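You operate a simulated robot arm through the tools that you are given. There is no shell and no other tool. Be economical: measure what you need, move in short steps, check, and stop when the job is done.

You are at the controls of a simulated two-armed robot. One attempt, no reset.

## Task
Hold the scrap tin on the top of the roll bench steady with one hand and put the pin gauge that says "GO" in it with the other.

The check looks at the end state, three seconds after you hand in, the way a careful person would. Anything else that was tipped, shoved, dropped, spilled or broken makes it a failure.

## Robot
Two 7-joint arms with two-finger parallel grippers on one trunk, on a base that drives. Base frame: it is fixed to the floor where the robot stands at the start and does not move with it; the origin is under the middle of the robot, x ahead of it, y to its left, z up; the surface under the hand at the start is at about z = 0.7. Readings come in m, rad, newtons and seconds.
The left shoulder is at the start at [0.05, 0.187, 0.985], the right one opposite. With the tool pointing down near the work surface each hand reaches from about 0.1 to 0.66 m from the robot's upright axis, wherever it stands, measured 20 degrees to its own side. Places, roughly: scrap tin [3.25, -1.75, 1]. Payload 3.43 kg a hand.
The tool frame of a hand sits at the grasp point between the pads (the TCP): z along the fingers, y along the line on which they close. The tips reach 0.03 m beyond it. The gripper opens to 0.094 m. The fingers are 0.028 m wide and 0.01 m thick; the gripper's body (0.05 by 0.096 m) begins 0.055 m behind the TCP.
Orientation is that of the tool frame in the base frame, as a unit quaternion [w, x, y, z]. With the fingers straight down and closing along the base's y, the tool's x points along the base's -x, its y along +y and its z along -z.

## Interface
- The arms move only by the tool send_rows. It takes "left_increments", "right_increments" or both (then of equal length, played together; a hand with none holds still); each is a list of rows, each an object of numbers (a shift or turn left out is 0, a gripper value left out holds the last): "tx", "ty", "tz": the shift along the tool's x, y, z in m; "ax", "ay", "az": the turn, a rotation vector about the tool's x, y, z in rad; "hand": the finger opening in m, from 0 to 0.094. In form: [{"tx": .., "ty": .., "tz": .., "ax": .., "ay": .., "az": .., "hand": ..}, ...]. A call has 1 to 12 rows; each row is the pose to reach, as a shift and turn from the pose commanded when the call began, along the tool's axes at that moment. A row lasts 0.2 s, in which the tool goes at most 0.05 m and 0.15 rad; a call with a longer step from one row to the next is refused whole, and so is a gripper value outside its range. A pose out of reach is approached as far as the arm can. The call stops where the force on the tool passes 40 N (or 10 N more than at its start, if that is more) or the arm is blocked; 0.2 s more then pass. The fingers move at their own pace (about 0.153 m/s each) and stop on an object; they squeeze with about 39 N. The grip force told is the motor's: it shows also when the fingers shut on nothing. Time passes only in rows, and 0.2 s behind the last, so rows that repeat a pose let the fingers close. The reply holds the time, the measured pose of the TCP, the force on the tool along the base axes, the opening and the grip force, in the units named above and with some noise, with the torque about the TCP (base axes, N m) and any sound that the robot's microphone picked up, and new pictures: "views" is both (left out), scene, wrist or none (wrist: the cameras of the hands that moved).
- Cameras (640 x 400 px; columns grow to the right, rows downward): "scene" is now at [0.1424, -0.0296, 1.1517]; the picture's right is [-0.32, -0.95, 0.00], its down [-0.51, 0.17, -0.85] and it looks along [0.80, -0.27, -0.53] (base axes); focal length 282 px, centre (320, 200). "left" rides on the left gripper at [0.076, -0.014, -0.102] in its tool frame; the picture's right is [0.18, 0.98, 0.00], its down [-0.75, 0.14, -0.64] and it looks along [-0.63, 0.12, 0.77] (tool axes); focal length 243 px, centre (320, 200). "right" rides on the right gripper at [0.076, 0.014, -0.102] in its tool frame; the picture's right is [-0.18, 0.98, 0.00], its down [-0.75, -0.14, -0.64] and it looks along [-0.63, -0.12, 0.77] (tool axes); focal length 243 px, centre (320, 200). There is no depth. A picture from a camera that has moved, and an enlarged one, comes with that camera's place and axes in the base frame and with its lens.
- move_column(by): slides the trunk up (or, below 0, down) by that many m; the arms and the scene camera ride with it, the base frame stays. It gives what a move gives, with no picture.
- steer(legs): drives the robot by 1 to 6 legs, each [ahead, left, turn to the left] in m, m and rad, along the robot's own axes; the way and the turn of a leg run together, so that a leg with both is an arc; at most 1.5 m and 3.142 rad a leg. The arms and the cameras ride along, it lands a little off, and it stops where it bumps. It gives what a move gives, and a new picture of the scene camera.
- head_to(pan, tilt): turns the head with the scene camera to pan (to the left, within 1.396 rad either way) and tilt (down, from -0.506 to 1.204), counted from straight ahead of the robot. It gives what a move gives, and a new picture of the scene camera.
- inspect(camera, box): a new picture of the part [left, top, right, bottom] of that camera's present view, enlarged. No time passes.
- hand_in(): hands the job in; it is judged then, once.

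Work in short steps. Places have to be worked out from the pictures, the camera data and where the tool is seen: move nearer, look again, correct. Check each grasp and each placing, and mend what went wrong. You have 120 turns and 260 pictures in all, those below and enlarged ones among them. Open the grippers and draw the arms clear of the work before you hand the job in, unless the task says otherwise; then end with one line.

The tools are called as name(argument=value, ...) on one line, values as JSON. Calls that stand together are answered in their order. send_rows: Moves the arms, as the interface text tells. Its arguments: {"type":"object","properties":{"left_increments":{"type":"array","items":{"type":"object","properties":{"tx":{"type":"number"},"ty":{"type":"number"},"tz":{"type":"number"},"ax":{"type":"number"},"ay":{"type":"number"},"az":{"type":"number"},"hand":{"type":"number"}}}},"right_increments":{"type":"array","items":{"type":"object","properties":{"tx":{"type":"number"},"ty":{"type":"number"},"tz":{"type":"number"},"ax":{"type":"number"},"ay":{"type":"number"},"az":{"type":"number"},"hand":{"type":"number"}}}},"views":{"type":"string","enum":["both","scene","wrist","none"]}},"required":[]} The other tools are called the same way: move_column (by) slides the trunk up or down; steer (legs) drives the base; head_to (pan, tilt) turns the head that bears the scene camera; inspect (camera, box) takes an enlarged picture of a part of a camera's view; hand_in () hands the job in.

At the start:

```text
time_s: 0.0
left_eef_pos: [0.482, 0.0566, 1.0099]
left_tool_rot: [0.0, 0.0, 1.0, 0.0]
left_ft_force: [0.9, -0.6, 0.2]
left_wrist_torque: [0.02, 0.02, 0.03]
left_grip_width: 0.094
left_gripper_force: 0.0
right_eef_pos: [0.4512, -0.3287, 1.0095]
right_tool_rot: [0.001, 0.0, 1.0, 0.0]
right_ft_force: [-0.3, 0.8, -1.2]
right_wrist_torque: [-0.02, 0.03, 0.0]
right_grip_width: 0.0941
right_gripper_force: 0.1
trunk travel left (down, up): [-0.2, 0.232]
robot x, y, heading: [0.0008, 0.0019, -0.002]
head pan, tilt: [-0.323, 0.562]
```

scene: 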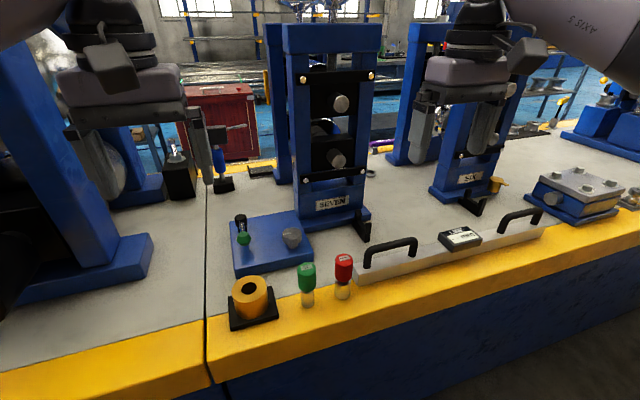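
right: 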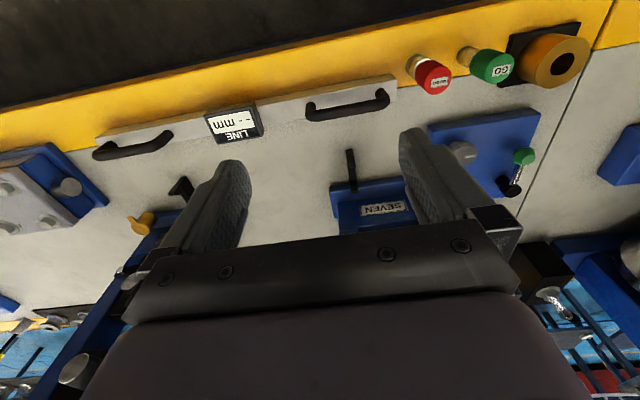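
left: 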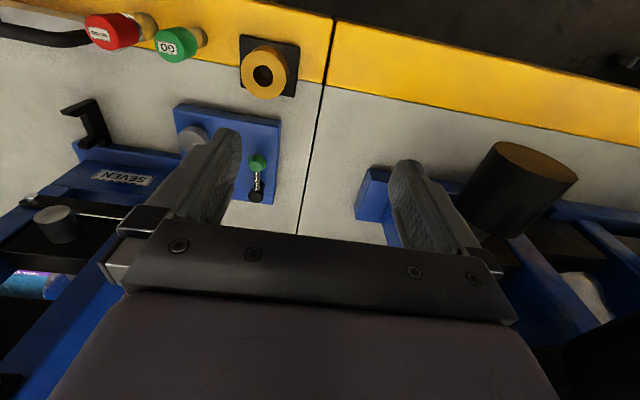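

The green and red pin gauges stand at the near edge; I'll enlarge to read the labels.

inspect(camera="right", box=[380, 20, 620, 170])

inspect(camera="scene", box=[220, 200, 380, 330])

```text
2.67 times, centred on (500, 95) of right
camera zoom: at [0.3763, -0.3156, 1.1125], right [0.18, 0.98, 0.0], down [0.75, -0.14, 0.64], along [0.63, -0.12, -0.77], focal length 647 px, centre (-160, 480)
```

zoom: 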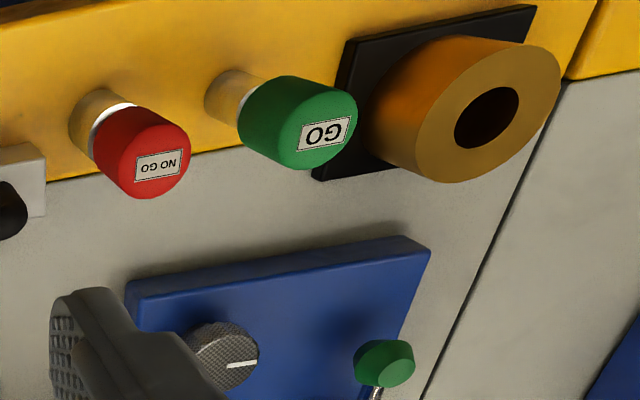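

```text
3.08 times, centred on (300, 265) of scene
camera zoom: at [0.1424, -0.0296, 1.1517], right [-0.32, -0.95, 0.0], down [-0.51, 0.17, -0.85], along [0.8, -0.27, -0.53], focal length 867 px, centre (382, 0)
```

zoom: 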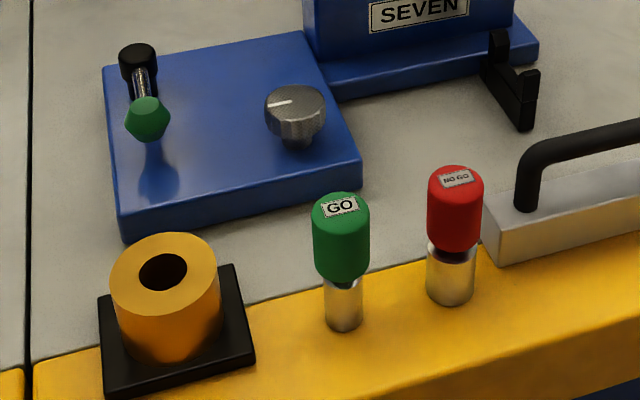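

GO is the green one. I estimate it stands at about (0.475, -0.117), cap top z≈0.80, red one 0.07 m to its right. I'll move the right hand over it, staying high, then lower to a hover.

send_rows(right_increments=[{"ty": 0.045, "hand": 0.056}, {"ty": 0.09}, {"ty": 0.135}, {"tx": -0.012, "ty": 0.175}, {"tx": -0.024, "ty": 0.212}, {"tx": -0.024, "ty": 0.212, "tz": 0.045}, {"tx": -0.024, "ty": 0.212, "tz": 0.09}, {"tx": -0.024, "ty": 0.212, "tz": 0.13}, {"tx": -0.024, "ty": 0.212, "tz": 0.13}])

```text
time_s: 2.0
left_eef_pos: [0.4812, 0.057, 1.0094]
left_tool_rot: [0.0, 0.0, 1.0, 0.0]
left_ft_force: [0.5, 0.0, 0.0]
left_wrist_torque: [0.05, -0.02, 0.0]
left_grip_width: 0.0939
left_gripper_force: 0.0
right_eef_pos: [0.475, -0.1169, 0.8787]
right_tool_rot: [0.0, 0.0, 1.0, 0.0]
right_ft_force: [0.0, 0.0, -0.5]
right_wrist_torque: [0.01, -0.02, -0.01]
right_grip_width: 0.0558
right_gripper_force: 0.1
trunk travel left (down, up): [-0.2, 0.232]
robot x, y, heading: [0.0023, -0.0003, -0.002]
head pan, tilt: [-0.323, 0.562]
camera scene: at [0.1425, -0.0296, 1.1517], right [-0.32, -0.95, 0.0], down [-0.51, 0.17, -0.85], along [0.8, -0.27, -0.53], focal length 282 px, centre (320, 200)
camera right: at [0.4001, -0.1033, 0.9815], right [0.18, 0.98, 0.0], down [0.75, -0.14, 0.64], along [0.63, -0.12, -0.77], focal length 243 px, centre (320, 200)
```

scene: 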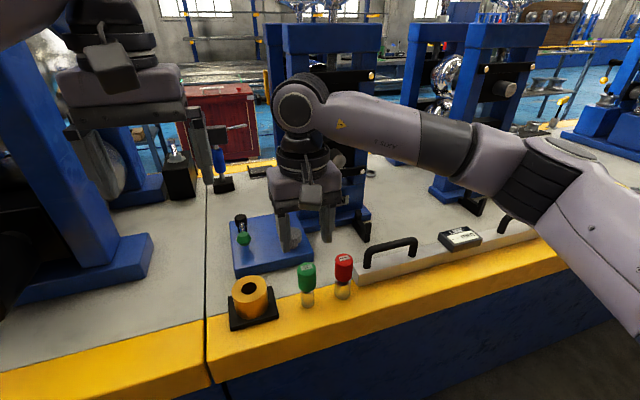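
right: 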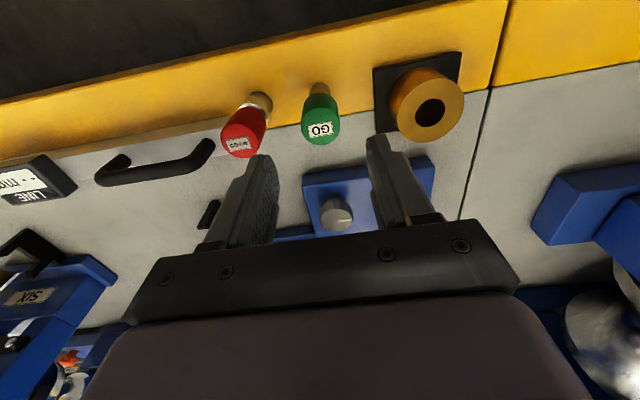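

Both cameras agree: the gauge is directly under the TCP at (0.475, -0.118). I lower 0.1 m and close.

send_rows(right_increments=[{"tz": 0.04, "ty": -0.001}, {"tz": 0.075, "ty": -0.001}, {"tz": 0.1, "ty": -0.001}, {"tz": 0.1, "ty": -0.001}])

```text
time_s: 3.0
left_eef_pos: [0.4824, 0.057, 1.0094]
left_tool_rot: [0.0, 0.0, 1.0, 0.0]
left_ft_force: [0.0, 0.3, 1.0]
left_wrist_torque: [0.03, 0.0, -0.04]
left_grip_width: 0.0938
left_gripper_force: 0.1
right_eef_pos: [0.4755, -0.117, 0.779]
right_tool_rot: [0.0, 0.0, 1.0, 0.0]
right_ft_force: [-0.5, -0.1, 0.0]
right_wrist_torque: [-0.02, 0.01, -0.02]
right_grip_width: 0.0559
right_gripper_force: 0.0
trunk travel left (down, up): [-0.2, 0.232]
robot x, y, heading: [0.0009, -0.0022, -0.001]
head pan, tilt: [-0.323, 0.562]
camera scene: at [0.1425, -0.0296, 1.1517], right [-0.32, -0.95, 0.0], down [-0.51, 0.17, -0.85], along [0.8, -0.27, -0.53], focal length 282 px, centre (320, 200)
camera right: at [0.4004, -0.1042, 0.8818], right [0.18, 0.98, 0.0], down [0.75, -0.14, 0.64], along [0.63, -0.12, -0.77], focal length 243 px, centre (320, 200)
```

scene: 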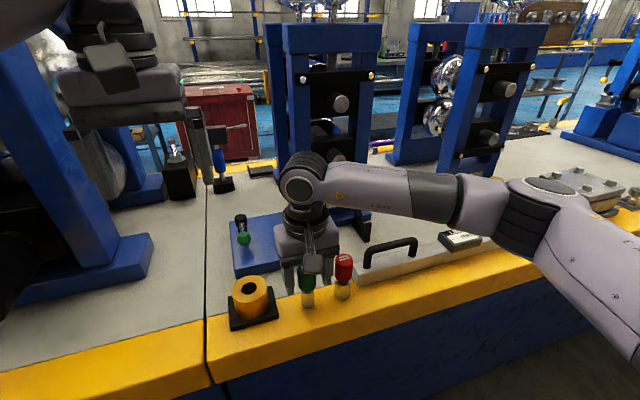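
right: 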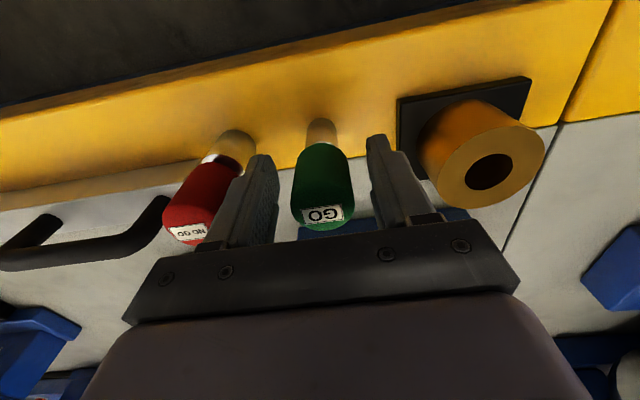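

The gauge is between the pads and clear of the red one. I close and lift.

send_rows(right_increments=[{"hand": 0.0}, {"tz": 0}, {"tz": 0}], views="none")

send_rows(right_increments=[{"tz": -0.03}, {"tz": -0.075}, {"tz": -0.12}, {"tz": -0.16}, {"tz": -0.2}, {"tz": -0.2}])

```text
time_s: 3.8
left_eef_pos: [0.4823, 0.057, 1.0096]
left_tool_rot: [0.0, 0.0, 1.0, 0.0]
left_ft_force: [0.1, -0.5, 0.4]
left_wrist_torque: [0.0, 0.01, -0.03]
left_grip_width: 0.094
left_gripper_force: 0.1
right_eef_pos: [0.4764, -0.1185, 0.779]
right_tool_rot: [0.001, 0.0, 1.0, 0.0]
right_ft_force: [0.4, 0.3, -0.1]
right_wrist_torque: [0.02, 0.01, -0.01]
right_grip_width: 0.0325
right_gripper_force: 39.2
trunk travel left (down, up): [-0.2, 0.232]
robot x, y, heading: [0.0034, -0.0002, 0.003]
head pan, tilt: [-0.323, 0.562]
```

```text
time_s: 5.2
left_eef_pos: [0.4812, 0.0577, 1.0093]
left_tool_rot: [0.0, 0.0, 1.0, 0.001]
left_ft_force: [0.1, 0.0, 0.8]
left_wrist_torque: [-0.01, 0.02, -0.02]
left_grip_width: 0.0938
left_gripper_force: 0.0
right_eef_pos: [0.4775, -0.1208, 0.9795]
right_tool_rot: [-0.001, -0.001, 1.0, 0.0]
right_ft_force: [-0.6, 0.0, -4.7]
right_wrist_torque: [0.01, 0.03, -0.01]
right_grip_width: 0.0321
right_gripper_force: 38.5
trunk travel left (down, up): [-0.2, 0.232]
robot x, y, heading: [-0.0019, 0.0024, -0.001]
head pan, tilt: [-0.323, 0.562]
camera scene: at [0.1426, -0.0296, 1.1516], right [-0.32, -0.95, 0.0], down [-0.51, 0.17, -0.85], along [0.8, -0.27, -0.53], focal length 282 px, centre (320, 200)
camera right: at [0.4012, -0.1064, 1.0823], right [0.18, 0.98, 0.0], down [0.75, -0.14, 0.64], along [0.63, -0.12, -0.77], focal length 243 px, centre (320, 200)
```

scene: 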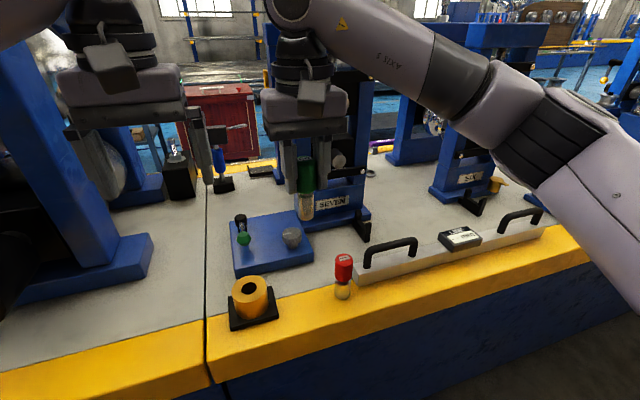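
right: 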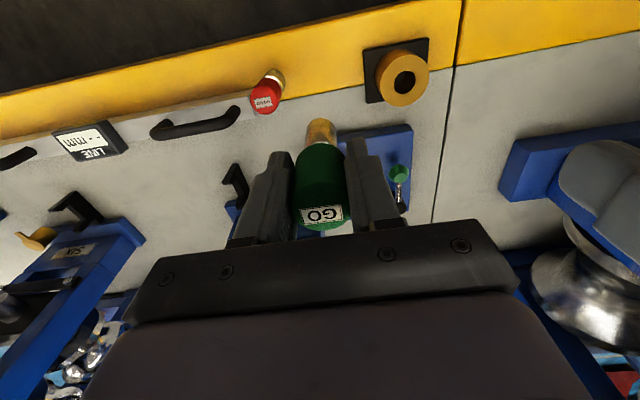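

GO gauge is held (0.032 m, ~0.45 kg). Next I look around for the route to the tin at (3.25, -1.75).

head_to(pan=-0.5, tilt=0.15)

head_to(pan=-1.39, tilt=0.35)

```text
time_s: 6.1
left_eef_pos: [0.482, 0.0561, 1.0102]
left_tool_rot: [0.0, 0.0, 1.0, 0.0]
left_ft_force: [-0.8, -0.3, -0.1]
left_wrist_torque: [-0.02, 0.0, 0.0]
left_grip_width: 0.0941
left_gripper_force: 0.2
right_eef_pos: [0.477, -0.1202, 0.9793]
right_tool_rot: [0.001, -0.001, 1.0, 0.0]
right_ft_force: [-0.6, 0.1, -3.4]
right_wrist_torque: [-0.03, -0.01, 0.01]
right_grip_width: 0.0324
right_gripper_force: 39.1
trunk travel left (down, up): [-0.2, 0.232]
robot x, y, heading: [0.0005, -0.0006, -0.004]
head pan, tilt: [-0.499, 0.15]
camera scene: at [0.1393, -0.0456, 1.1897], right [-0.48, -0.88, 0.0], down [-0.13, 0.07, -0.99], along [0.87, -0.47, -0.15], focal length 282 px, centre (320, 200)
```

scene: 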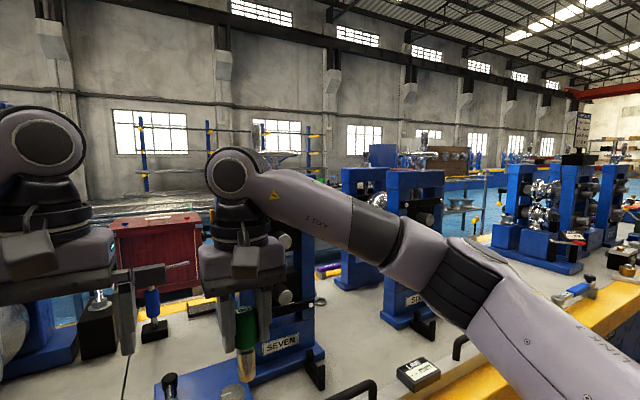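

```text
time_s: 7.3
left_eef_pos: [0.4827, 0.0574, 1.011]
left_tool_rot: [0.0, 0.0, 1.0, 0.0]
left_ft_force: [0.3, -0.2, 0.9]
left_wrist_torque: [0.03, -0.01, 0.02]
left_grip_width: 0.0941
left_gripper_force: 0.0
right_eef_pos: [0.4768, -0.1194, 0.9793]
right_tool_rot: [0.0, 0.0, 1.0, 0.0]
right_ft_force: [-0.1, -0.1, -3.7]
right_wrist_torque: [-0.02, 0.0, -0.01]
right_grip_width: 0.0325
right_gripper_force: 38.9
trunk travel left (down, up): [-0.2, 0.232]
robot x, y, heading: [0.0003, -0.003, 0.002]
head pan, tilt: [-1.389, 0.351]
camera scene: at [0.0747, -0.0928, 1.1711], right [-0.98, -0.18, 0.0], down [-0.06, 0.34, -0.94], along [0.17, -0.92, -0.34], focal length 282 px, centre (320, 200)
```

scene: 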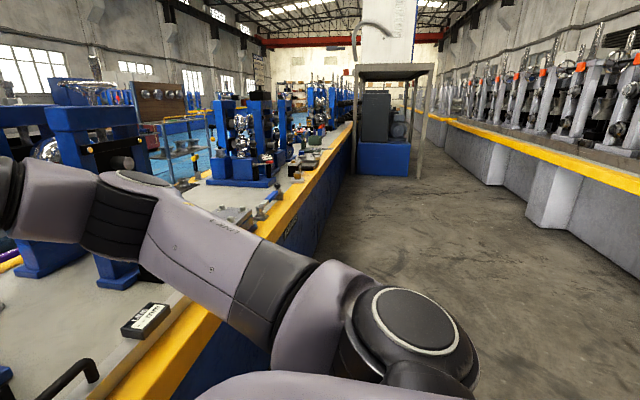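

The bench runs far to the right. I look left, and zoom toward where the tin should be.

head_to(pan=1.2, tilt=0.3)

head_to(pan=-0.6, tilt=0.05)

inspect(camera="scene", box=[220, 100, 540, 300])

```text
time_s: 9.6
left_eef_pos: [0.482, 0.0583, 1.0101]
left_tool_rot: [0.0, 0.001, 1.0, 0.0]
left_ft_force: [0.4, 0.3, 0.6]
left_wrist_torque: [0.0, 0.0, 0.02]
left_grip_width: 0.0941
left_gripper_force: 0.1
right_eef_pos: [0.4763, -0.1188, 0.9785]
right_tool_rot: [0.0, 0.0, 1.0, 0.001]
right_ft_force: [0.1, -0.2, -3.8]
right_wrist_torque: [0.03, -0.02, 0.02]
right_grip_width: 0.0323
right_gripper_force: 38.9
trunk travel left (down, up): [-0.2, 0.232]
robot x, y, heading: [-0.0012, -0.0007, -0.001]
head pan, tilt: [1.201, 0.3]
camera scene: at [0.0916, 0.0858, 1.1758], right [0.93, -0.36, 0.0], down [-0.11, -0.28, -0.96], along [0.35, 0.89, -0.3], focal length 282 px, centre (320, 200)
```

scene: 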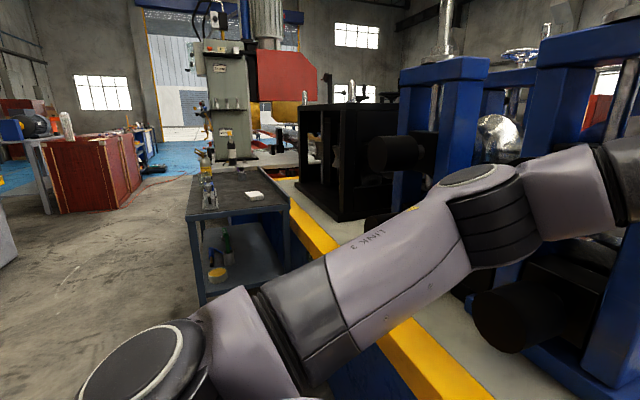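

```text
time_s: 11.4
left_eef_pos: [0.4818, 0.0562, 1.0106]
left_tool_rot: [0.0, 0.0, 1.0, -0.001]
left_ft_force: [0.1, 0.2, 0.1]
left_wrist_torque: [0.02, -0.02, 0.0]
left_grip_width: 0.0942
left_gripper_force: 0.0
right_eef_pos: [0.477, -0.1194, 0.9788]
right_tool_rot: [0.0, 0.0, 1.0, 0.0]
right_ft_force: [-0.2, -0.4, -3.5]
right_wrist_torque: [0.0, 0.01, -0.03]
right_grip_width: 0.0323
right_gripper_force: 39.0
trunk travel left (down, up): [-0.2, 0.232]
robot x, y, heading: [-0.0023, -0.0002, 0.002]
head pan, tilt: [-0.6, 0.051]
camera scene: at [0.1331, -0.0527, 1.1989], right [-0.56, -0.83, 0.0], down [-0.04, 0.03, -1.0], along [0.82, -0.56, -0.05], focal length 282 px, centre (320, 200)
```

scene: 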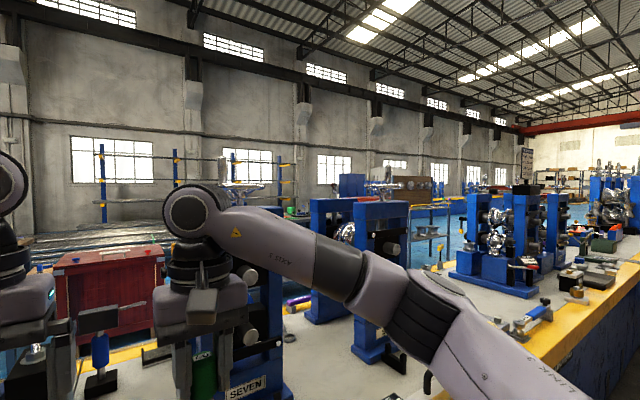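

```text
2.00 times, centred on (380, 200) of scene
camera zoom: at [0.1331, -0.0527, 1.1989], right [-0.56, -0.83, 0.0], down [-0.04, 0.03, -1.0], along [0.82, -0.56, -0.05], focal length 564 px, centre (200, 200)
```

zoom: 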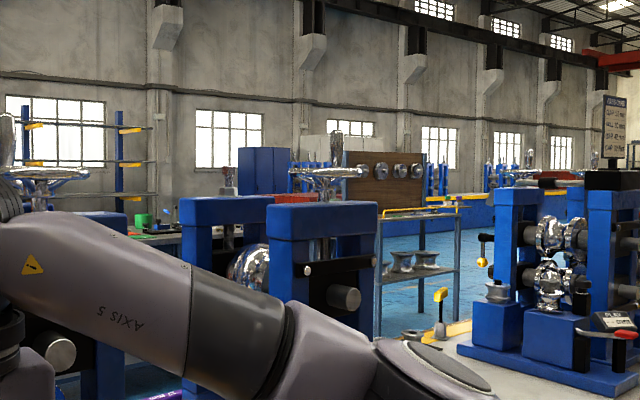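

The green can beyond the bench, on a far bench at about (3.25, -1.75), fits the tin. I need a route around our bench; first back off 0.55 m and look both ways.

steer(legs=[[-0.55, 0, 0]])

head_to(pan=0.9, tilt=0.2)

head_to(pan=-1.2, tilt=0.2)

```text
time_s: 14.6
left_eef_pos: [-0.07, 0.0572, 1.0095]
left_tool_rot: [0.0, -0.002, 1.0, 0.0]
left_ft_force: [0.0, 0.3, -0.2]
left_wrist_torque: [0.02, -0.04, 0.0]
left_grip_width: 0.0941
left_gripper_force: 0.0
right_eef_pos: [-0.0736, -0.1193, 0.979]
right_tool_rot: [0.001, -0.001, 1.0, 0.001]
right_ft_force: [0.1, 0.4, -3.7]
right_wrist_torque: [0.01, 0.03, -0.03]
right_grip_width: 0.0325
right_gripper_force: 39.3
trunk travel left (down, up): [-0.2, 0.232]
robot x, y, heading: [-0.5544, 0.0009, 0.003]
head pan, tilt: [-0.6, 0.051]
camera scene: at [-0.4179, -0.0531, 1.199], right [-0.56, -0.83, 0.0], down [-0.04, 0.03, -1.0], along [0.83, -0.56, -0.05], focal length 282 px, centre (320, 200)
```

scene: 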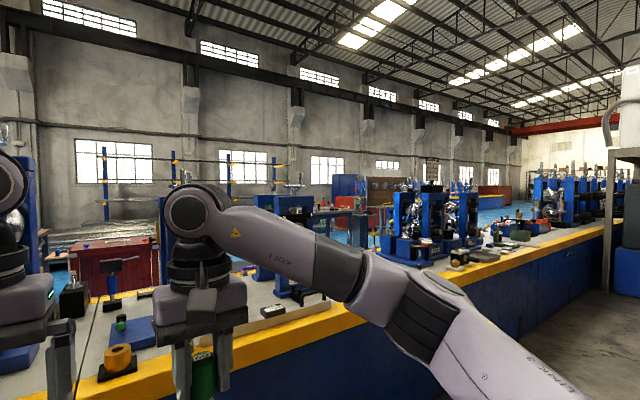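

```text
time_s: 16.2
left_eef_pos: [-0.0691, 0.0576, 1.0094]
left_tool_rot: [0.0, -0.001, 1.0, 0.0]
left_ft_force: [-0.1, 0.0, 0.0]
left_wrist_torque: [0.03, 0.0, 0.01]
left_grip_width: 0.0939
left_gripper_force: 0.0
right_eef_pos: [-0.0744, -0.1196, 0.9803]
right_tool_rot: [0.0, -0.001, 1.0, -0.001]
right_ft_force: [0.1, -0.4, -3.6]
right_wrist_torque: [-0.01, 0.01, 0.01]
right_grip_width: 0.0323
right_gripper_force: 39.6
trunk travel left (down, up): [-0.2, 0.232]
robot x, y, heading: [-0.5481, -0.0026, 0.001]
head pan, tilt: [0.901, 0.201]
camera scene: at [-0.4354, 0.0713, 1.1851], right [0.78, -0.62, 0.0], down [-0.12, -0.16, -0.98], along [0.61, 0.77, -0.2], focal length 282 px, centre (320, 200)
```

scene: 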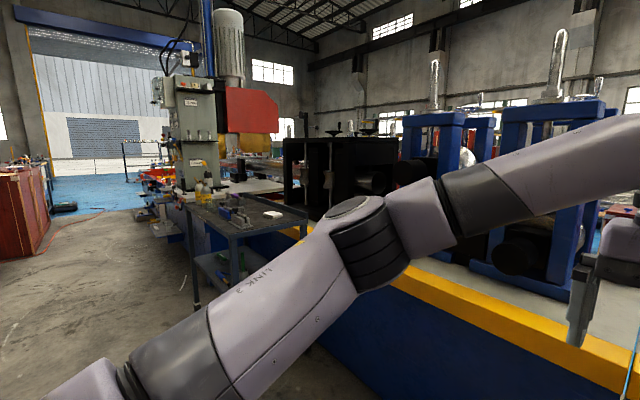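

```text
time_s: 18.2
left_eef_pos: [-0.0694, 0.0573, 1.0092]
left_tool_rot: [0.0, -0.002, 1.0, 0.0]
left_ft_force: [0.5, 1.1, -0.5]
left_wrist_torque: [-0.02, -0.03, 0.0]
left_grip_width: 0.0941
left_gripper_force: 0.0
right_eef_pos: [-0.073, -0.1185, 0.9797]
right_tool_rot: [0.0, -0.001, 1.0, 0.0]
right_ft_force: [0.0, -1.2, -3.0]
right_wrist_torque: [-0.02, 0.02, -0.01]
right_grip_width: 0.0324
right_gripper_force: 39.3
trunk travel left (down, up): [-0.2, 0.232]
robot x, y, heading: [-0.5521, -0.0007, 0.006]
head pan, tilt: [-1.201, 0.201]
camera scene: at [-0.4592, -0.0886, 1.1851], right [-0.93, -0.36, 0.0], down [-0.07, 0.19, -0.98], along [0.36, -0.91, -0.2], focal length 282 px, centre (320, 200)
```

scene: 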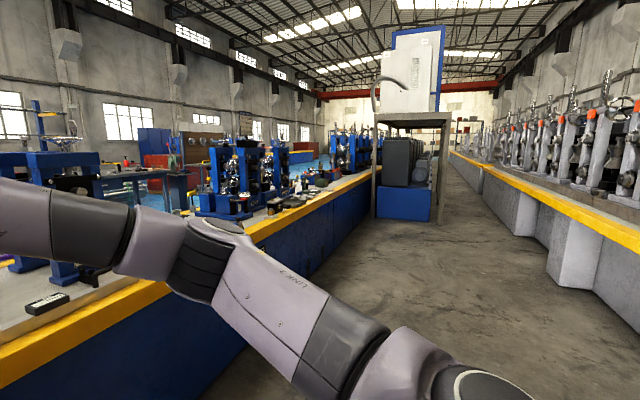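

Left end of the bench looks nearer (cart, drill press, then open blue floor). I move back 0.2 and sidestep left 1.2 m, then look again.

steer(legs=[[-0.2, 0, 0], [0, 1.2, 0]])

head_to(pan=0.9, tilt=0.3)

head_to(pan=0.1, tilt=0.2)

```text
time_s: 30.1
left_eef_pos: [-0.2685, 1.2561, 1.0103]
left_tool_rot: [0.0, 0.001, 1.0, 0.0]
left_ft_force: [0.6, 0.2, -0.5]
left_wrist_torque: [0.0, -0.01, 0.0]
left_grip_width: 0.0941
left_gripper_force: 0.2
right_eef_pos: [-0.274, 1.0789, 0.979]
right_tool_rot: [0.0, 0.003, 1.0, 0.0]
right_ft_force: [0.2, 0.1, -3.1]
right_wrist_torque: [-0.01, 0.01, 0.01]
right_grip_width: 0.0327
right_gripper_force: 39.0
trunk travel left (down, up): [-0.2, 0.232]
robot x, y, heading: [-0.7506, 1.2028, -0.002]
head pan, tilt: [-1.201, 0.201]
camera scene: at [-0.6599, 1.1116, 1.1851], right [-0.93, -0.36, 0.0], down [-0.07, 0.19, -0.98], along [0.35, -0.91, -0.2], focal length 282 px, centre (320, 200)
```

scene: 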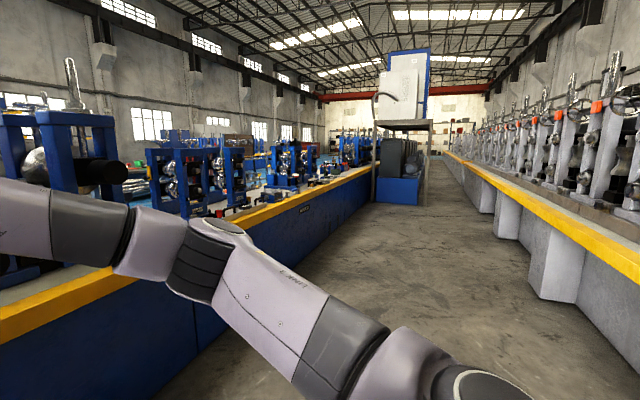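

```text
time_s: 32.1
left_eef_pos: [-0.2686, 1.2546, 1.0087]
left_tool_rot: [0.0, 0.001, 1.0, 0.0]
left_ft_force: [1.1, 0.0, -0.2]
left_wrist_torque: [0.0, 0.0, -0.01]
left_grip_width: 0.0939
left_gripper_force: 0.2
right_eef_pos: [-0.2752, 1.0796, 0.9795]
right_tool_rot: [0.0, 0.003, 1.0, 0.0]
right_ft_force: [-0.1, 0.4, -3.0]
right_wrist_torque: [-0.02, 0.01, -0.01]
right_grip_width: 0.0326
right_gripper_force: 38.9
trunk travel left (down, up): [-0.2, 0.232]
robot x, y, heading: [-0.7538, 1.2004, -0.006]
head pan, tilt: [0.901, 0.3]
camera scene: at [-0.6351, 1.2716, 1.1758], right [0.78, -0.62, 0.0], down [-0.18, -0.23, -0.96], along [0.6, 0.75, -0.3], focal length 282 px, centre (320, 200)
```

scene: 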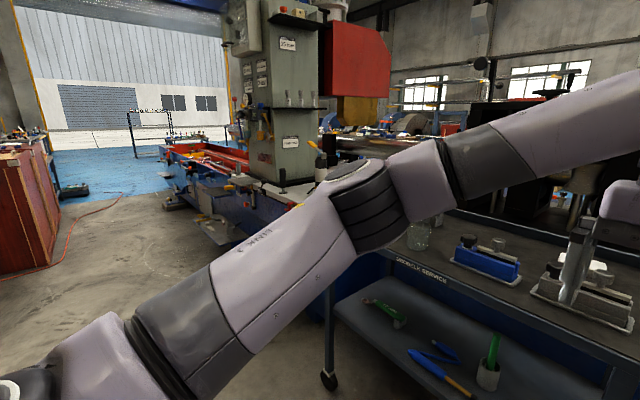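

```text
time_s: 33.3
left_eef_pos: [-0.2689, 1.2563, 1.0101]
left_tool_rot: [0.0, 0.002, 1.0, 0.0]
left_ft_force: [0.6, 0.4, 1.1]
left_wrist_torque: [0.0, 0.04, 0.03]
left_grip_width: 0.0939
left_gripper_force: 0.0
right_eef_pos: [-0.2752, 1.079, 0.9798]
right_tool_rot: [0.0, 0.001, 1.0, 0.0]
right_ft_force: [-0.3, -0.2, -4.1]
right_wrist_torque: [-0.01, 0.04, 0.03]
right_grip_width: 0.0323
right_gripper_force: 39.1
trunk travel left (down, up): [-0.2, 0.232]
robot x, y, heading: [-0.751, 1.2017, -0.005]
head pan, tilt: [0.099, 0.201]
camera scene: at [-0.6006, 1.2077, 1.1851], right [0.1, -1.0, 0.0], down [-0.2, -0.02, -0.98], along [0.98, 0.1, -0.2], focal length 282 px, centre (320, 200)
```

scene: 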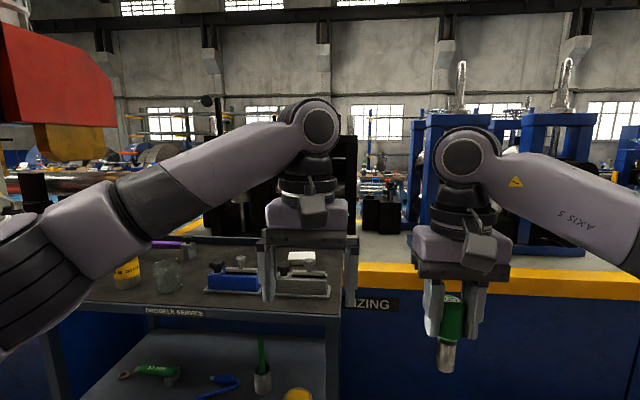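

The line continues left to about y≈5.5 and then opens. I turn left to face +y and drive ahead down the aisle centre (x≈-0.6).

steer(legs=[[0, 0, 1.571], [1.5, -0.12, 0]])

head_to(pan=-0.3, tilt=0.3)

```text
refused: leg 2 is longer than a leg can be; nothing moved
```

```text
time_s: 34.1
left_eef_pos: [-0.269, 1.2544, 1.0095]
left_tool_rot: [0.0, 0.001, 1.0, -0.001]
left_ft_force: [-0.5, -0.1, -0.4]
left_wrist_torque: [-0.02, -0.02, -0.03]
left_grip_width: 0.0939
left_gripper_force: 0.1
right_eef_pos: [-0.2734, 1.0803, 0.9793]
right_tool_rot: [0.001, 0.002, 1.0, 0.001]
right_ft_force: [0.1, 0.4, -2.8]
right_wrist_torque: [-0.02, 0.02, 0.01]
right_grip_width: 0.0325
right_gripper_force: 38.5
trunk travel left (down, up): [-0.2, 0.232]
robot x, y, heading: [-0.7483, 1.1994, -0.0]
head pan, tilt: [-0.3, 0.3]
camera scene: at [-0.6042, 1.1708, 1.1758], right [-0.3, -0.95, 0.0], down [-0.28, 0.09, -0.96], along [0.91, -0.28, -0.3], focal length 282 px, centre (320, 200)
```

scene: 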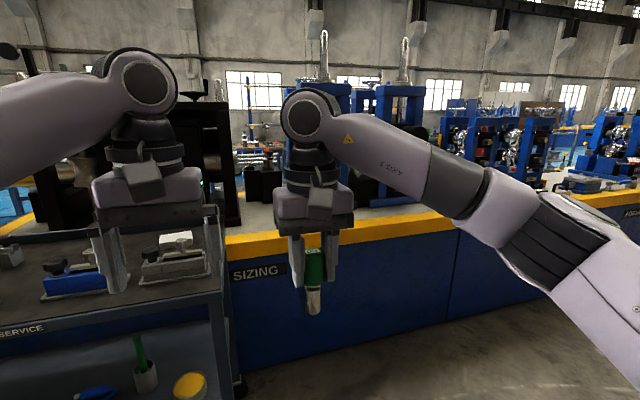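

The second leg was slightly too long; I split it.

steer(legs=[[0, 0, 1.571], [1.4, -0.1, 0]])

head_to(pan=-0.9, tilt=0.2)

```text
time_s: 44.9
left_eef_pos: [-0.6801, 3.0819, 1.0099]
left_tool_rot: [0.0, -0.705, 0.709, 0.001]
left_ft_force: [0.9, -0.4, -0.8]
left_wrist_torque: [0.02, -0.02, 0.01]
left_grip_width: 0.094
left_gripper_force: 0.0
right_eef_pos: [-0.5042, 3.0753, 0.979]
right_tool_rot: [0.0, -0.705, 0.709, 0.0]
right_ft_force: [0.1, -0.5, -2.8]
right_wrist_torque: [-0.02, -0.03, 0.0]
right_grip_width: 0.0325
right_gripper_force: 38.8
trunk travel left (down, up): [-0.2, 0.232]
robot x, y, heading: [-0.6258, 2.5987, 1.564]
head pan, tilt: [-0.3, 0.3]
camera scene: at [-0.5984, 2.7452, 1.1758], right [0.95, -0.3, 0.0], down [-0.09, -0.28, -0.96], along [0.29, 0.91, -0.3], focal length 282 px, centre (320, 200)
```

scene: 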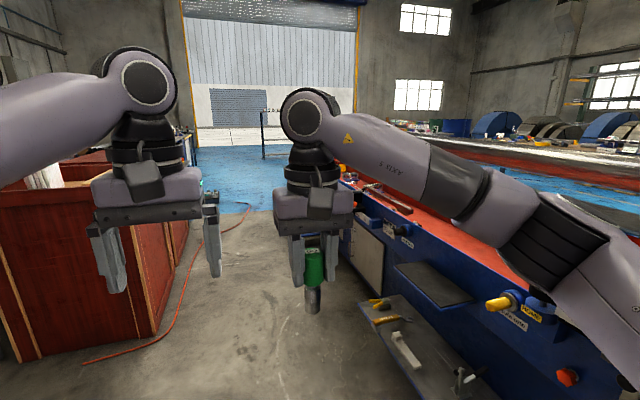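

```text
time_s: 45.9
left_eef_pos: [-0.6801, 3.0812, 1.0101]
left_tool_rot: [-0.001, -0.705, 0.709, 0.0]
left_ft_force: [-0.4, 0.1, -0.8]
left_wrist_torque: [-0.02, 0.02, 0.02]
left_grip_width: 0.094
left_gripper_force: 0.2
right_eef_pos: [-0.5036, 3.0745, 0.98]
right_tool_rot: [0.0, -0.704, 0.71, 0.001]
right_ft_force: [-0.1, 0.7, -3.4]
right_wrist_torque: [0.03, 0.03, 0.02]
right_grip_width: 0.0328
right_gripper_force: 39.2
trunk travel left (down, up): [-0.2, 0.232]
robot x, y, heading: [-0.6239, 2.5968, 1.564]
head pan, tilt: [-0.901, 0.201]
camera scene: at [-0.5533, 2.7137, 1.1851], right [0.62, -0.79, 0.0], down [-0.16, -0.12, -0.98], along [0.77, 0.6, -0.2], focal length 282 px, centre (320, 200)
```

scene: 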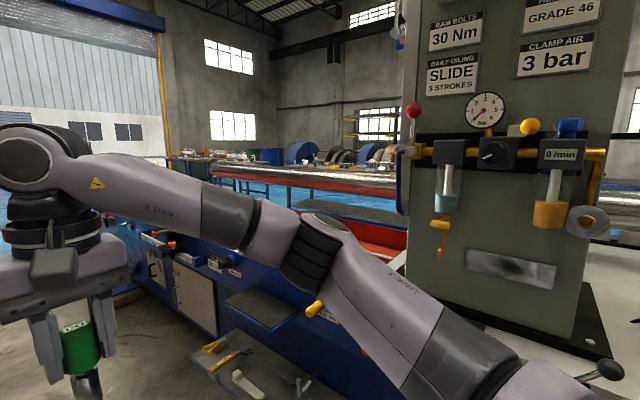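

The chest's face is at x≈-1.06 and the tray at x≈-0.18; I'm centred at -0.62, arms above both. I continue ahead 1.4 m.

steer(legs=[[1.4, 0, 0.0]])

head_to(pan=-1.2, tilt=0.3)

```text
time_s: 52.9
left_eef_pos: [-0.6865, 4.4783, 1.0098]
left_tool_rot: [0.0, 0.71, -0.705, 0.0]
left_ft_force: [-0.9, -0.1, 0.1]
left_wrist_torque: [0.0, -0.03, -0.04]
left_grip_width: 0.0942
left_gripper_force: 0.0
right_eef_pos: [-0.5099, 4.4743, 0.9795]
right_tool_rot: [-0.001, 0.709, -0.705, 0.0]
right_ft_force: [-0.5, 0.0, -3.4]
right_wrist_torque: [-0.04, 0.0, 0.03]
right_grip_width: 0.0325
right_gripper_force: 38.4
trunk travel left (down, up): [-0.2, 0.232]
robot x, y, heading: [-0.6266, 3.9956, 1.582]
head pan, tilt: [-0.901, 0.201]
camera scene: at [-0.5548, 4.1125, 1.1851], right [0.63, -0.78, 0.0], down [-0.16, -0.13, -0.98], along [0.76, 0.61, -0.2], focal length 282 px, centre (320, 200)
```

scene: 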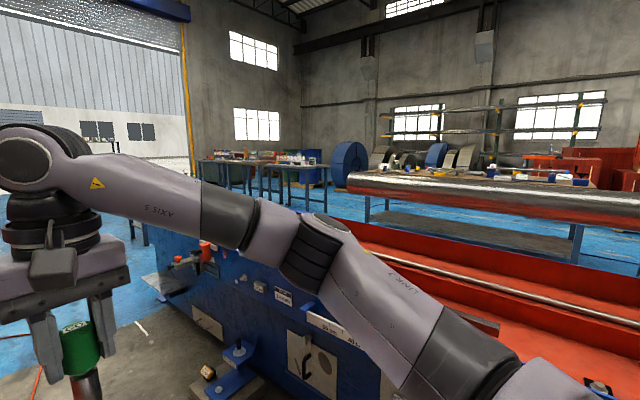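

```text
time_s: 53.7
left_eef_pos: [-0.6862, 4.478, 1.0096]
left_tool_rot: [0.0, 0.71, -0.704, 0.0]
left_ft_force: [0.0, 0.3, 0.6]
left_wrist_torque: [-0.02, 0.0, -0.01]
left_grip_width: 0.0937
left_gripper_force: 0.1
right_eef_pos: [-0.5095, 4.4737, 0.9793]
right_tool_rot: [0.0, 0.709, -0.705, 0.0]
right_ft_force: [-0.6, 0.4, -2.8]
right_wrist_torque: [-0.02, -0.03, 0.01]
right_grip_width: 0.0325
right_gripper_force: 38.7
trunk travel left (down, up): [-0.2, 0.232]
robot x, y, heading: [-0.6267, 3.9992, 1.574]
head pan, tilt: [-1.201, 0.3]
camera scene: at [-0.5406, 4.0884, 1.1758], right [0.37, -0.93, 0.0], down [-0.27, -0.11, -0.96], along [0.89, 0.35, -0.3], focal length 282 px, centre (320, 200)
```

scene: 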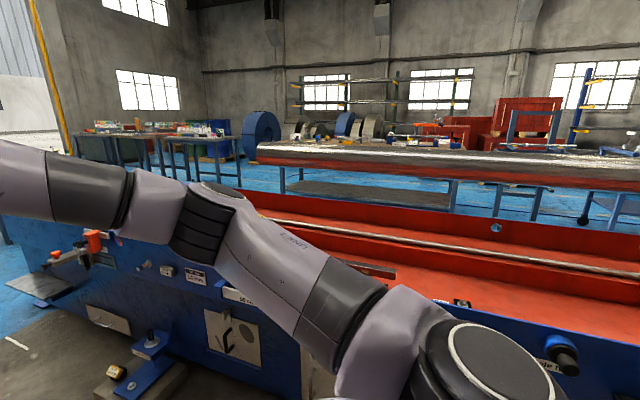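

The line ends near y≈5.7, with a pipe table beyond it. I drive on to y≈6.4 and look to the right.

steer(legs=[[1.3, 0, 0], [1.1, 0, 0]])

head_to(pan=-1.39, tilt=0.3)

```text
time_s: 64.7
left_eef_pos: [-0.6329, 6.7738, 1.01]
left_tool_rot: [0.0, -0.701, 0.713, -0.001]
left_ft_force: [-0.3, -0.3, 0.2]
left_wrist_torque: [-0.02, -0.01, -0.04]
left_grip_width: 0.0942
left_gripper_force: 0.0
right_eef_pos: [-0.4571, 6.7636, 0.9791]
right_tool_rot: [0.001, -0.699, 0.715, -0.001]
right_ft_force: [-0.9, -0.6, -3.5]
right_wrist_torque: [0.02, -0.02, 0.02]
right_grip_width: 0.0327
right_gripper_force: 38.7
trunk travel left (down, up): [-0.2, 0.232]
robot x, y, heading: [-0.5847, 6.297, 1.548]
head pan, tilt: [-1.201, 0.3]
stopped in leg 2: the robot was blocked; the commanded pose is now the measured one
camera scene: at [-0.4981, 6.3794, 1.1758], right [0.34, -0.94, 0.0], down [-0.28, -0.1, -0.96], along [0.9, 0.33, -0.3], focal length 282 px, centre (320, 200)
```

scene: 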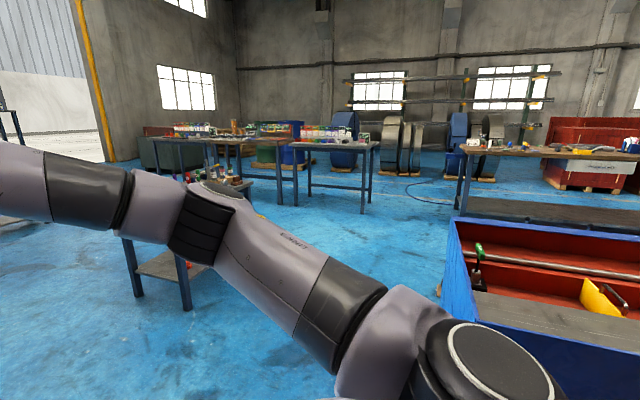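

```text
time_s: 65.4
left_eef_pos: [-0.6333, 6.7746, 1.0094]
left_tool_rot: [-0.001, -0.7, 0.714, -0.001]
left_ft_force: [0.3, 0.5, -0.3]
left_wrist_torque: [0.01, -0.04, -0.01]
left_grip_width: 0.094
left_gripper_force: 0.1
right_eef_pos: [-0.4569, 6.7643, 0.9774]
right_tool_rot: [-0.001, -0.701, 0.714, -0.001]
right_ft_force: [-1.0, 0.6, -3.2]
right_wrist_torque: [0.01, 0.01, -0.01]
right_grip_width: 0.0322
right_gripper_force: 38.5
trunk travel left (down, up): [-0.2, 0.232]
robot x, y, heading: [-0.5868, 6.2858, 1.546]
head pan, tilt: [-1.389, 0.3]
camera scene: at [-0.4933, 6.3626, 1.1758], right [0.16, -0.99, 0.0], down [-0.29, -0.05, -0.96], along [0.94, 0.15, -0.3], focal length 282 px, centre (320, 200)
```

scene: 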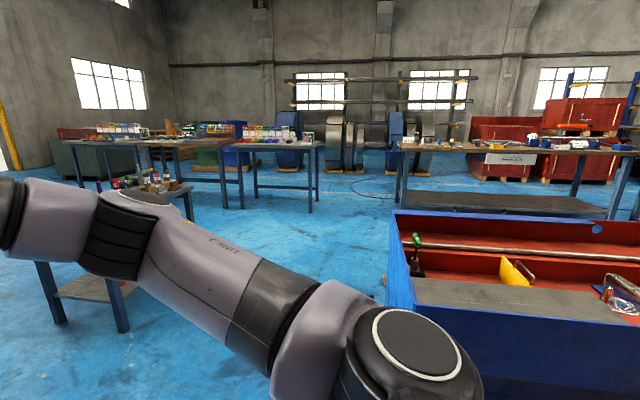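

I was blocked at y≈6.29. I look ahead to see what's in front.

head_to(pan=-0.1, tilt=0.6)

head_to(pan=-0.6, tilt=0.6)

```text
time_s: 66.9
left_eef_pos: [-0.6332, 6.7746, 1.01]
left_tool_rot: [0.0, -0.7, 0.714, -0.001]
left_ft_force: [0.3, 0.1, 0.5]
left_wrist_torque: [-0.01, 0.01, 0.02]
left_grip_width: 0.094
left_gripper_force: 0.1
right_eef_pos: [-0.4573, 6.7644, 0.9787]
right_tool_rot: [-0.001, -0.7, 0.714, -0.001]
right_ft_force: [0.7, 0.7, -3.5]
right_wrist_torque: [0.0, -0.02, 0.0]
right_grip_width: 0.0325
right_gripper_force: 38.8
trunk travel left (down, up): [-0.2, 0.232]
robot x, y, heading: [-0.5819, 6.2907, 1.545]
head pan, tilt: [-0.099, 0.6]
camera scene: at [-0.5746, 6.4355, 1.1483], right [0.99, -0.12, 0.0], down [-0.07, -0.56, -0.83], along [0.1, 0.82, -0.57], focal length 282 px, centre (320, 200)
```

scene: 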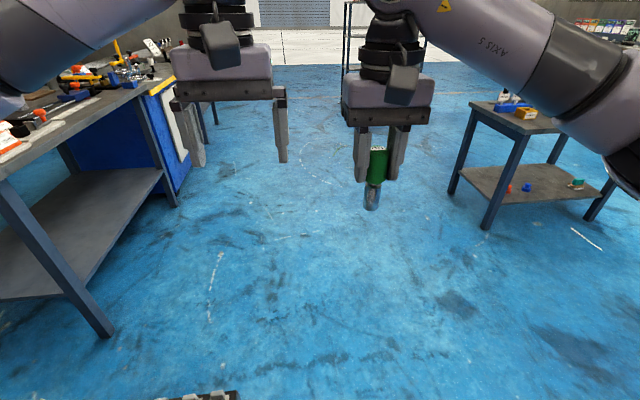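

```text
time_s: 67.8
left_eef_pos: [-0.6332, 6.7742, 1.0095]
left_tool_rot: [0.0, -0.701, 0.714, -0.001]
left_ft_force: [-1.2, 0.4, 0.5]
left_wrist_torque: [0.02, 0.02, 0.0]
left_grip_width: 0.0938
left_gripper_force: 0.0
right_eef_pos: [-0.4567, 6.7627, 0.9797]
right_tool_rot: [0.0, -0.7, 0.714, -0.001]
right_ft_force: [-0.8, 0.6, -2.8]
right_wrist_torque: [-0.02, 0.0, -0.01]
right_grip_width: 0.0324
right_gripper_force: 39.1
trunk travel left (down, up): [-0.2, 0.232]
robot x, y, heading: [-0.5876, 6.287, 1.547]
head pan, tilt: [-0.6, 0.6]
camera scene: at [-0.5339, 6.4196, 1.1483], right [0.81, -0.58, 0.0], down [-0.33, -0.46, -0.82], along [0.48, 0.67, -0.57], focal length 282 px, centre (320, 200)
```

scene: 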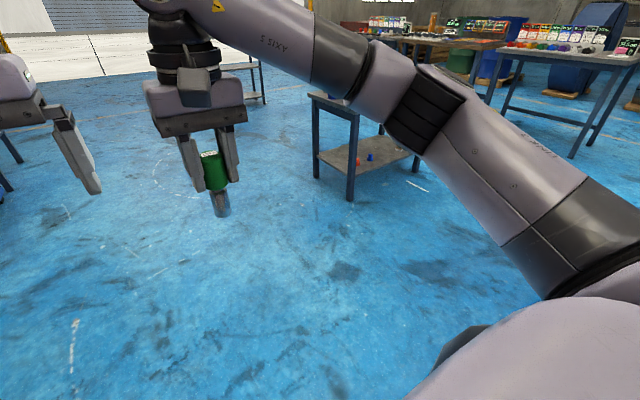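

Something low and dark is at the bottom edge, just front-left; I look down at it.

head_to(pan=0.3, tilt=1.15)

head_to(pan=1.39, tilt=0.7)

```text
time_s: 69.0
left_eef_pos: [-0.6326, 6.7747, 1.011]
left_tool_rot: [-0.001, -0.7, 0.714, -0.001]
left_ft_force: [-0.3, 0.7, 0.2]
left_wrist_torque: [0.01, 0.0, 0.0]
left_grip_width: 0.0941
left_gripper_force: 0.0
right_eef_pos: [-0.4562, 6.7648, 0.978]
right_tool_rot: [0.0, -0.699, 0.715, -0.001]
right_ft_force: [0.8, 0.3, -3.7]
right_wrist_torque: [-0.02, -0.04, 0.01]
right_grip_width: 0.0324
right_gripper_force: 38.9
trunk travel left (down, up): [-0.2, 0.232]
robot x, y, heading: [-0.5848, 6.2922, 1.549]
head pan, tilt: [0.3, 1.15]
camera scene: at [-0.6017, 6.4051, 1.1066], right [0.96, 0.27, 0.0], down [0.25, -0.88, -0.41], along [-0.11, 0.39, -0.91], focal length 282 px, centre (320, 200)
```

scene: 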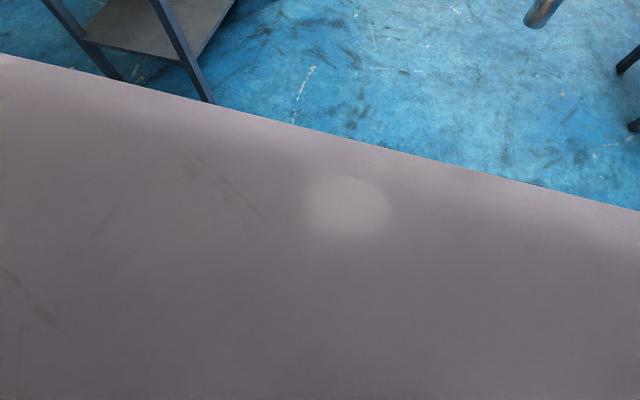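

```text
time_s: 70.3
left_eef_pos: [-0.6327, 6.7734, 1.0095]
left_tool_rot: [0.0, -0.7, 0.714, -0.001]
left_ft_force: [-0.5, 0.0, -0.1]
left_wrist_torque: [-0.01, 0.0, -0.02]
left_grip_width: 0.0938
left_gripper_force: 0.0
right_eef_pos: [-0.4573, 6.7632, 0.9791]
right_tool_rot: [-0.001, -0.7, 0.715, 0.0]
right_ft_force: [0.2, -0.1, -3.3]
right_wrist_torque: [0.01, 0.01, 0.03]
right_grip_width: 0.0321
right_gripper_force: 38.9
trunk travel left (down, up): [-0.2, 0.232]
robot x, y, heading: [-0.5855, 6.292, 1.552]
head pan, tilt: [1.389, 0.7]
camera scene: at [-0.6686, 6.365, 1.1397], right [0.2, 0.98, 0.0], down [0.63, -0.13, -0.76], along [-0.75, 0.16, -0.64], focal length 282 px, centre (320, 200)
```

scene: 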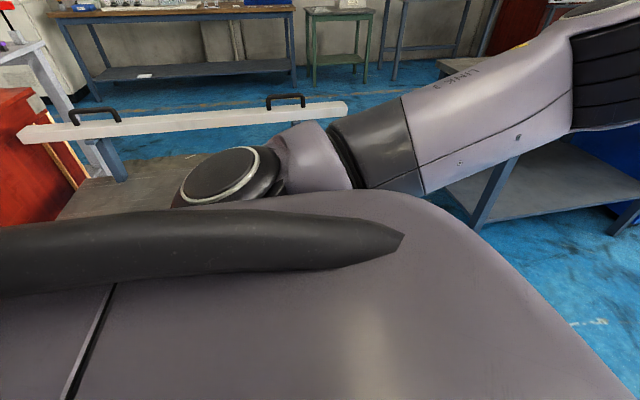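

Left has clearance to everything visible. I check the right side low.

head_to(pan=-1.39, tilt=0.8)

head_to(pan=0.45, tilt=0.75)

```text
time_s: 72.8
left_eef_pos: [-0.6325, 6.7738, 1.0091]
left_tool_rot: [0.0, -0.7, 0.714, -0.001]
left_ft_force: [0.6, 0.4, 0.5]
left_wrist_torque: [0.02, -0.01, 0.0]
left_grip_width: 0.094
left_gripper_force: 0.1
right_eef_pos: [-0.4576, 6.7631, 0.9782]
right_tool_rot: [0.0, -0.699, 0.715, -0.001]
right_ft_force: [-0.3, -0.1, -2.7]
right_wrist_torque: [0.0, 0.02, 0.01]
right_grip_width: 0.0322
right_gripper_force: 39.2
trunk travel left (down, up): [-0.2, 0.232]
robot x, y, heading: [-0.5868, 6.2935, 1.552]
head pan, tilt: [-1.389, 0.799]
camera scene: at [-0.5058, 6.3606, 1.1314], right [0.16, -0.99, 0.0], down [-0.71, -0.11, -0.7], along [0.69, 0.11, -0.72], focal length 282 px, centre (320, 200)
```

scene: 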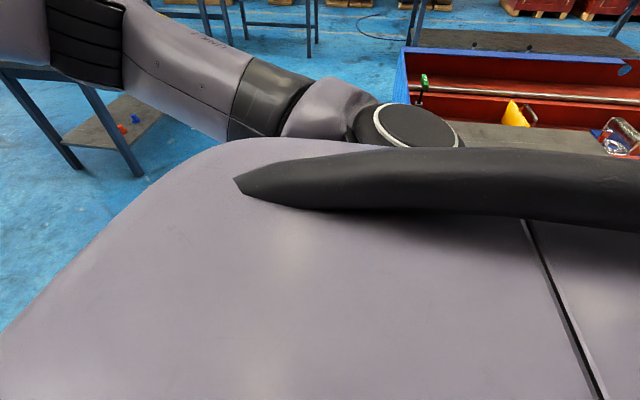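

```text
time_s: 74.6
left_eef_pos: [-0.6326, 6.774, 1.0099]
left_tool_rot: [-0.001, -0.7, 0.714, -0.001]
left_ft_force: [-0.1, -0.2, -0.3]
left_wrist_torque: [0.01, -0.02, -0.03]
left_grip_width: 0.094
left_gripper_force: 0.1
right_eef_pos: [-0.4566, 6.7627, 0.9797]
right_tool_rot: [-0.001, -0.7, 0.714, 0.0]
right_ft_force: [-0.3, 0.3, -3.2]
right_wrist_torque: [-0.01, 0.0, 0.0]
right_grip_width: 0.0324
right_gripper_force: 39.1
trunk travel left (down, up): [-0.2, 0.232]
robot x, y, heading: [-0.5864, 6.2896, 1.549]
head pan, tilt: [0.45, 0.75]
camera scene: at [-0.6198, 6.4232, 1.1354], right [0.91, 0.41, 0.0], down [0.28, -0.62, -0.73], along [-0.3, 0.67, -0.68], focal length 282 px, centre (320, 200)
```

scene: 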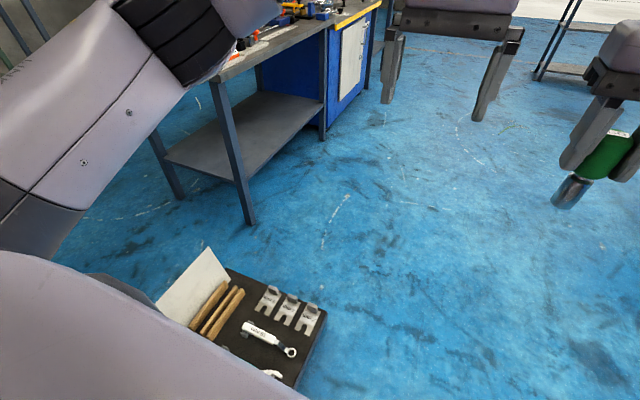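

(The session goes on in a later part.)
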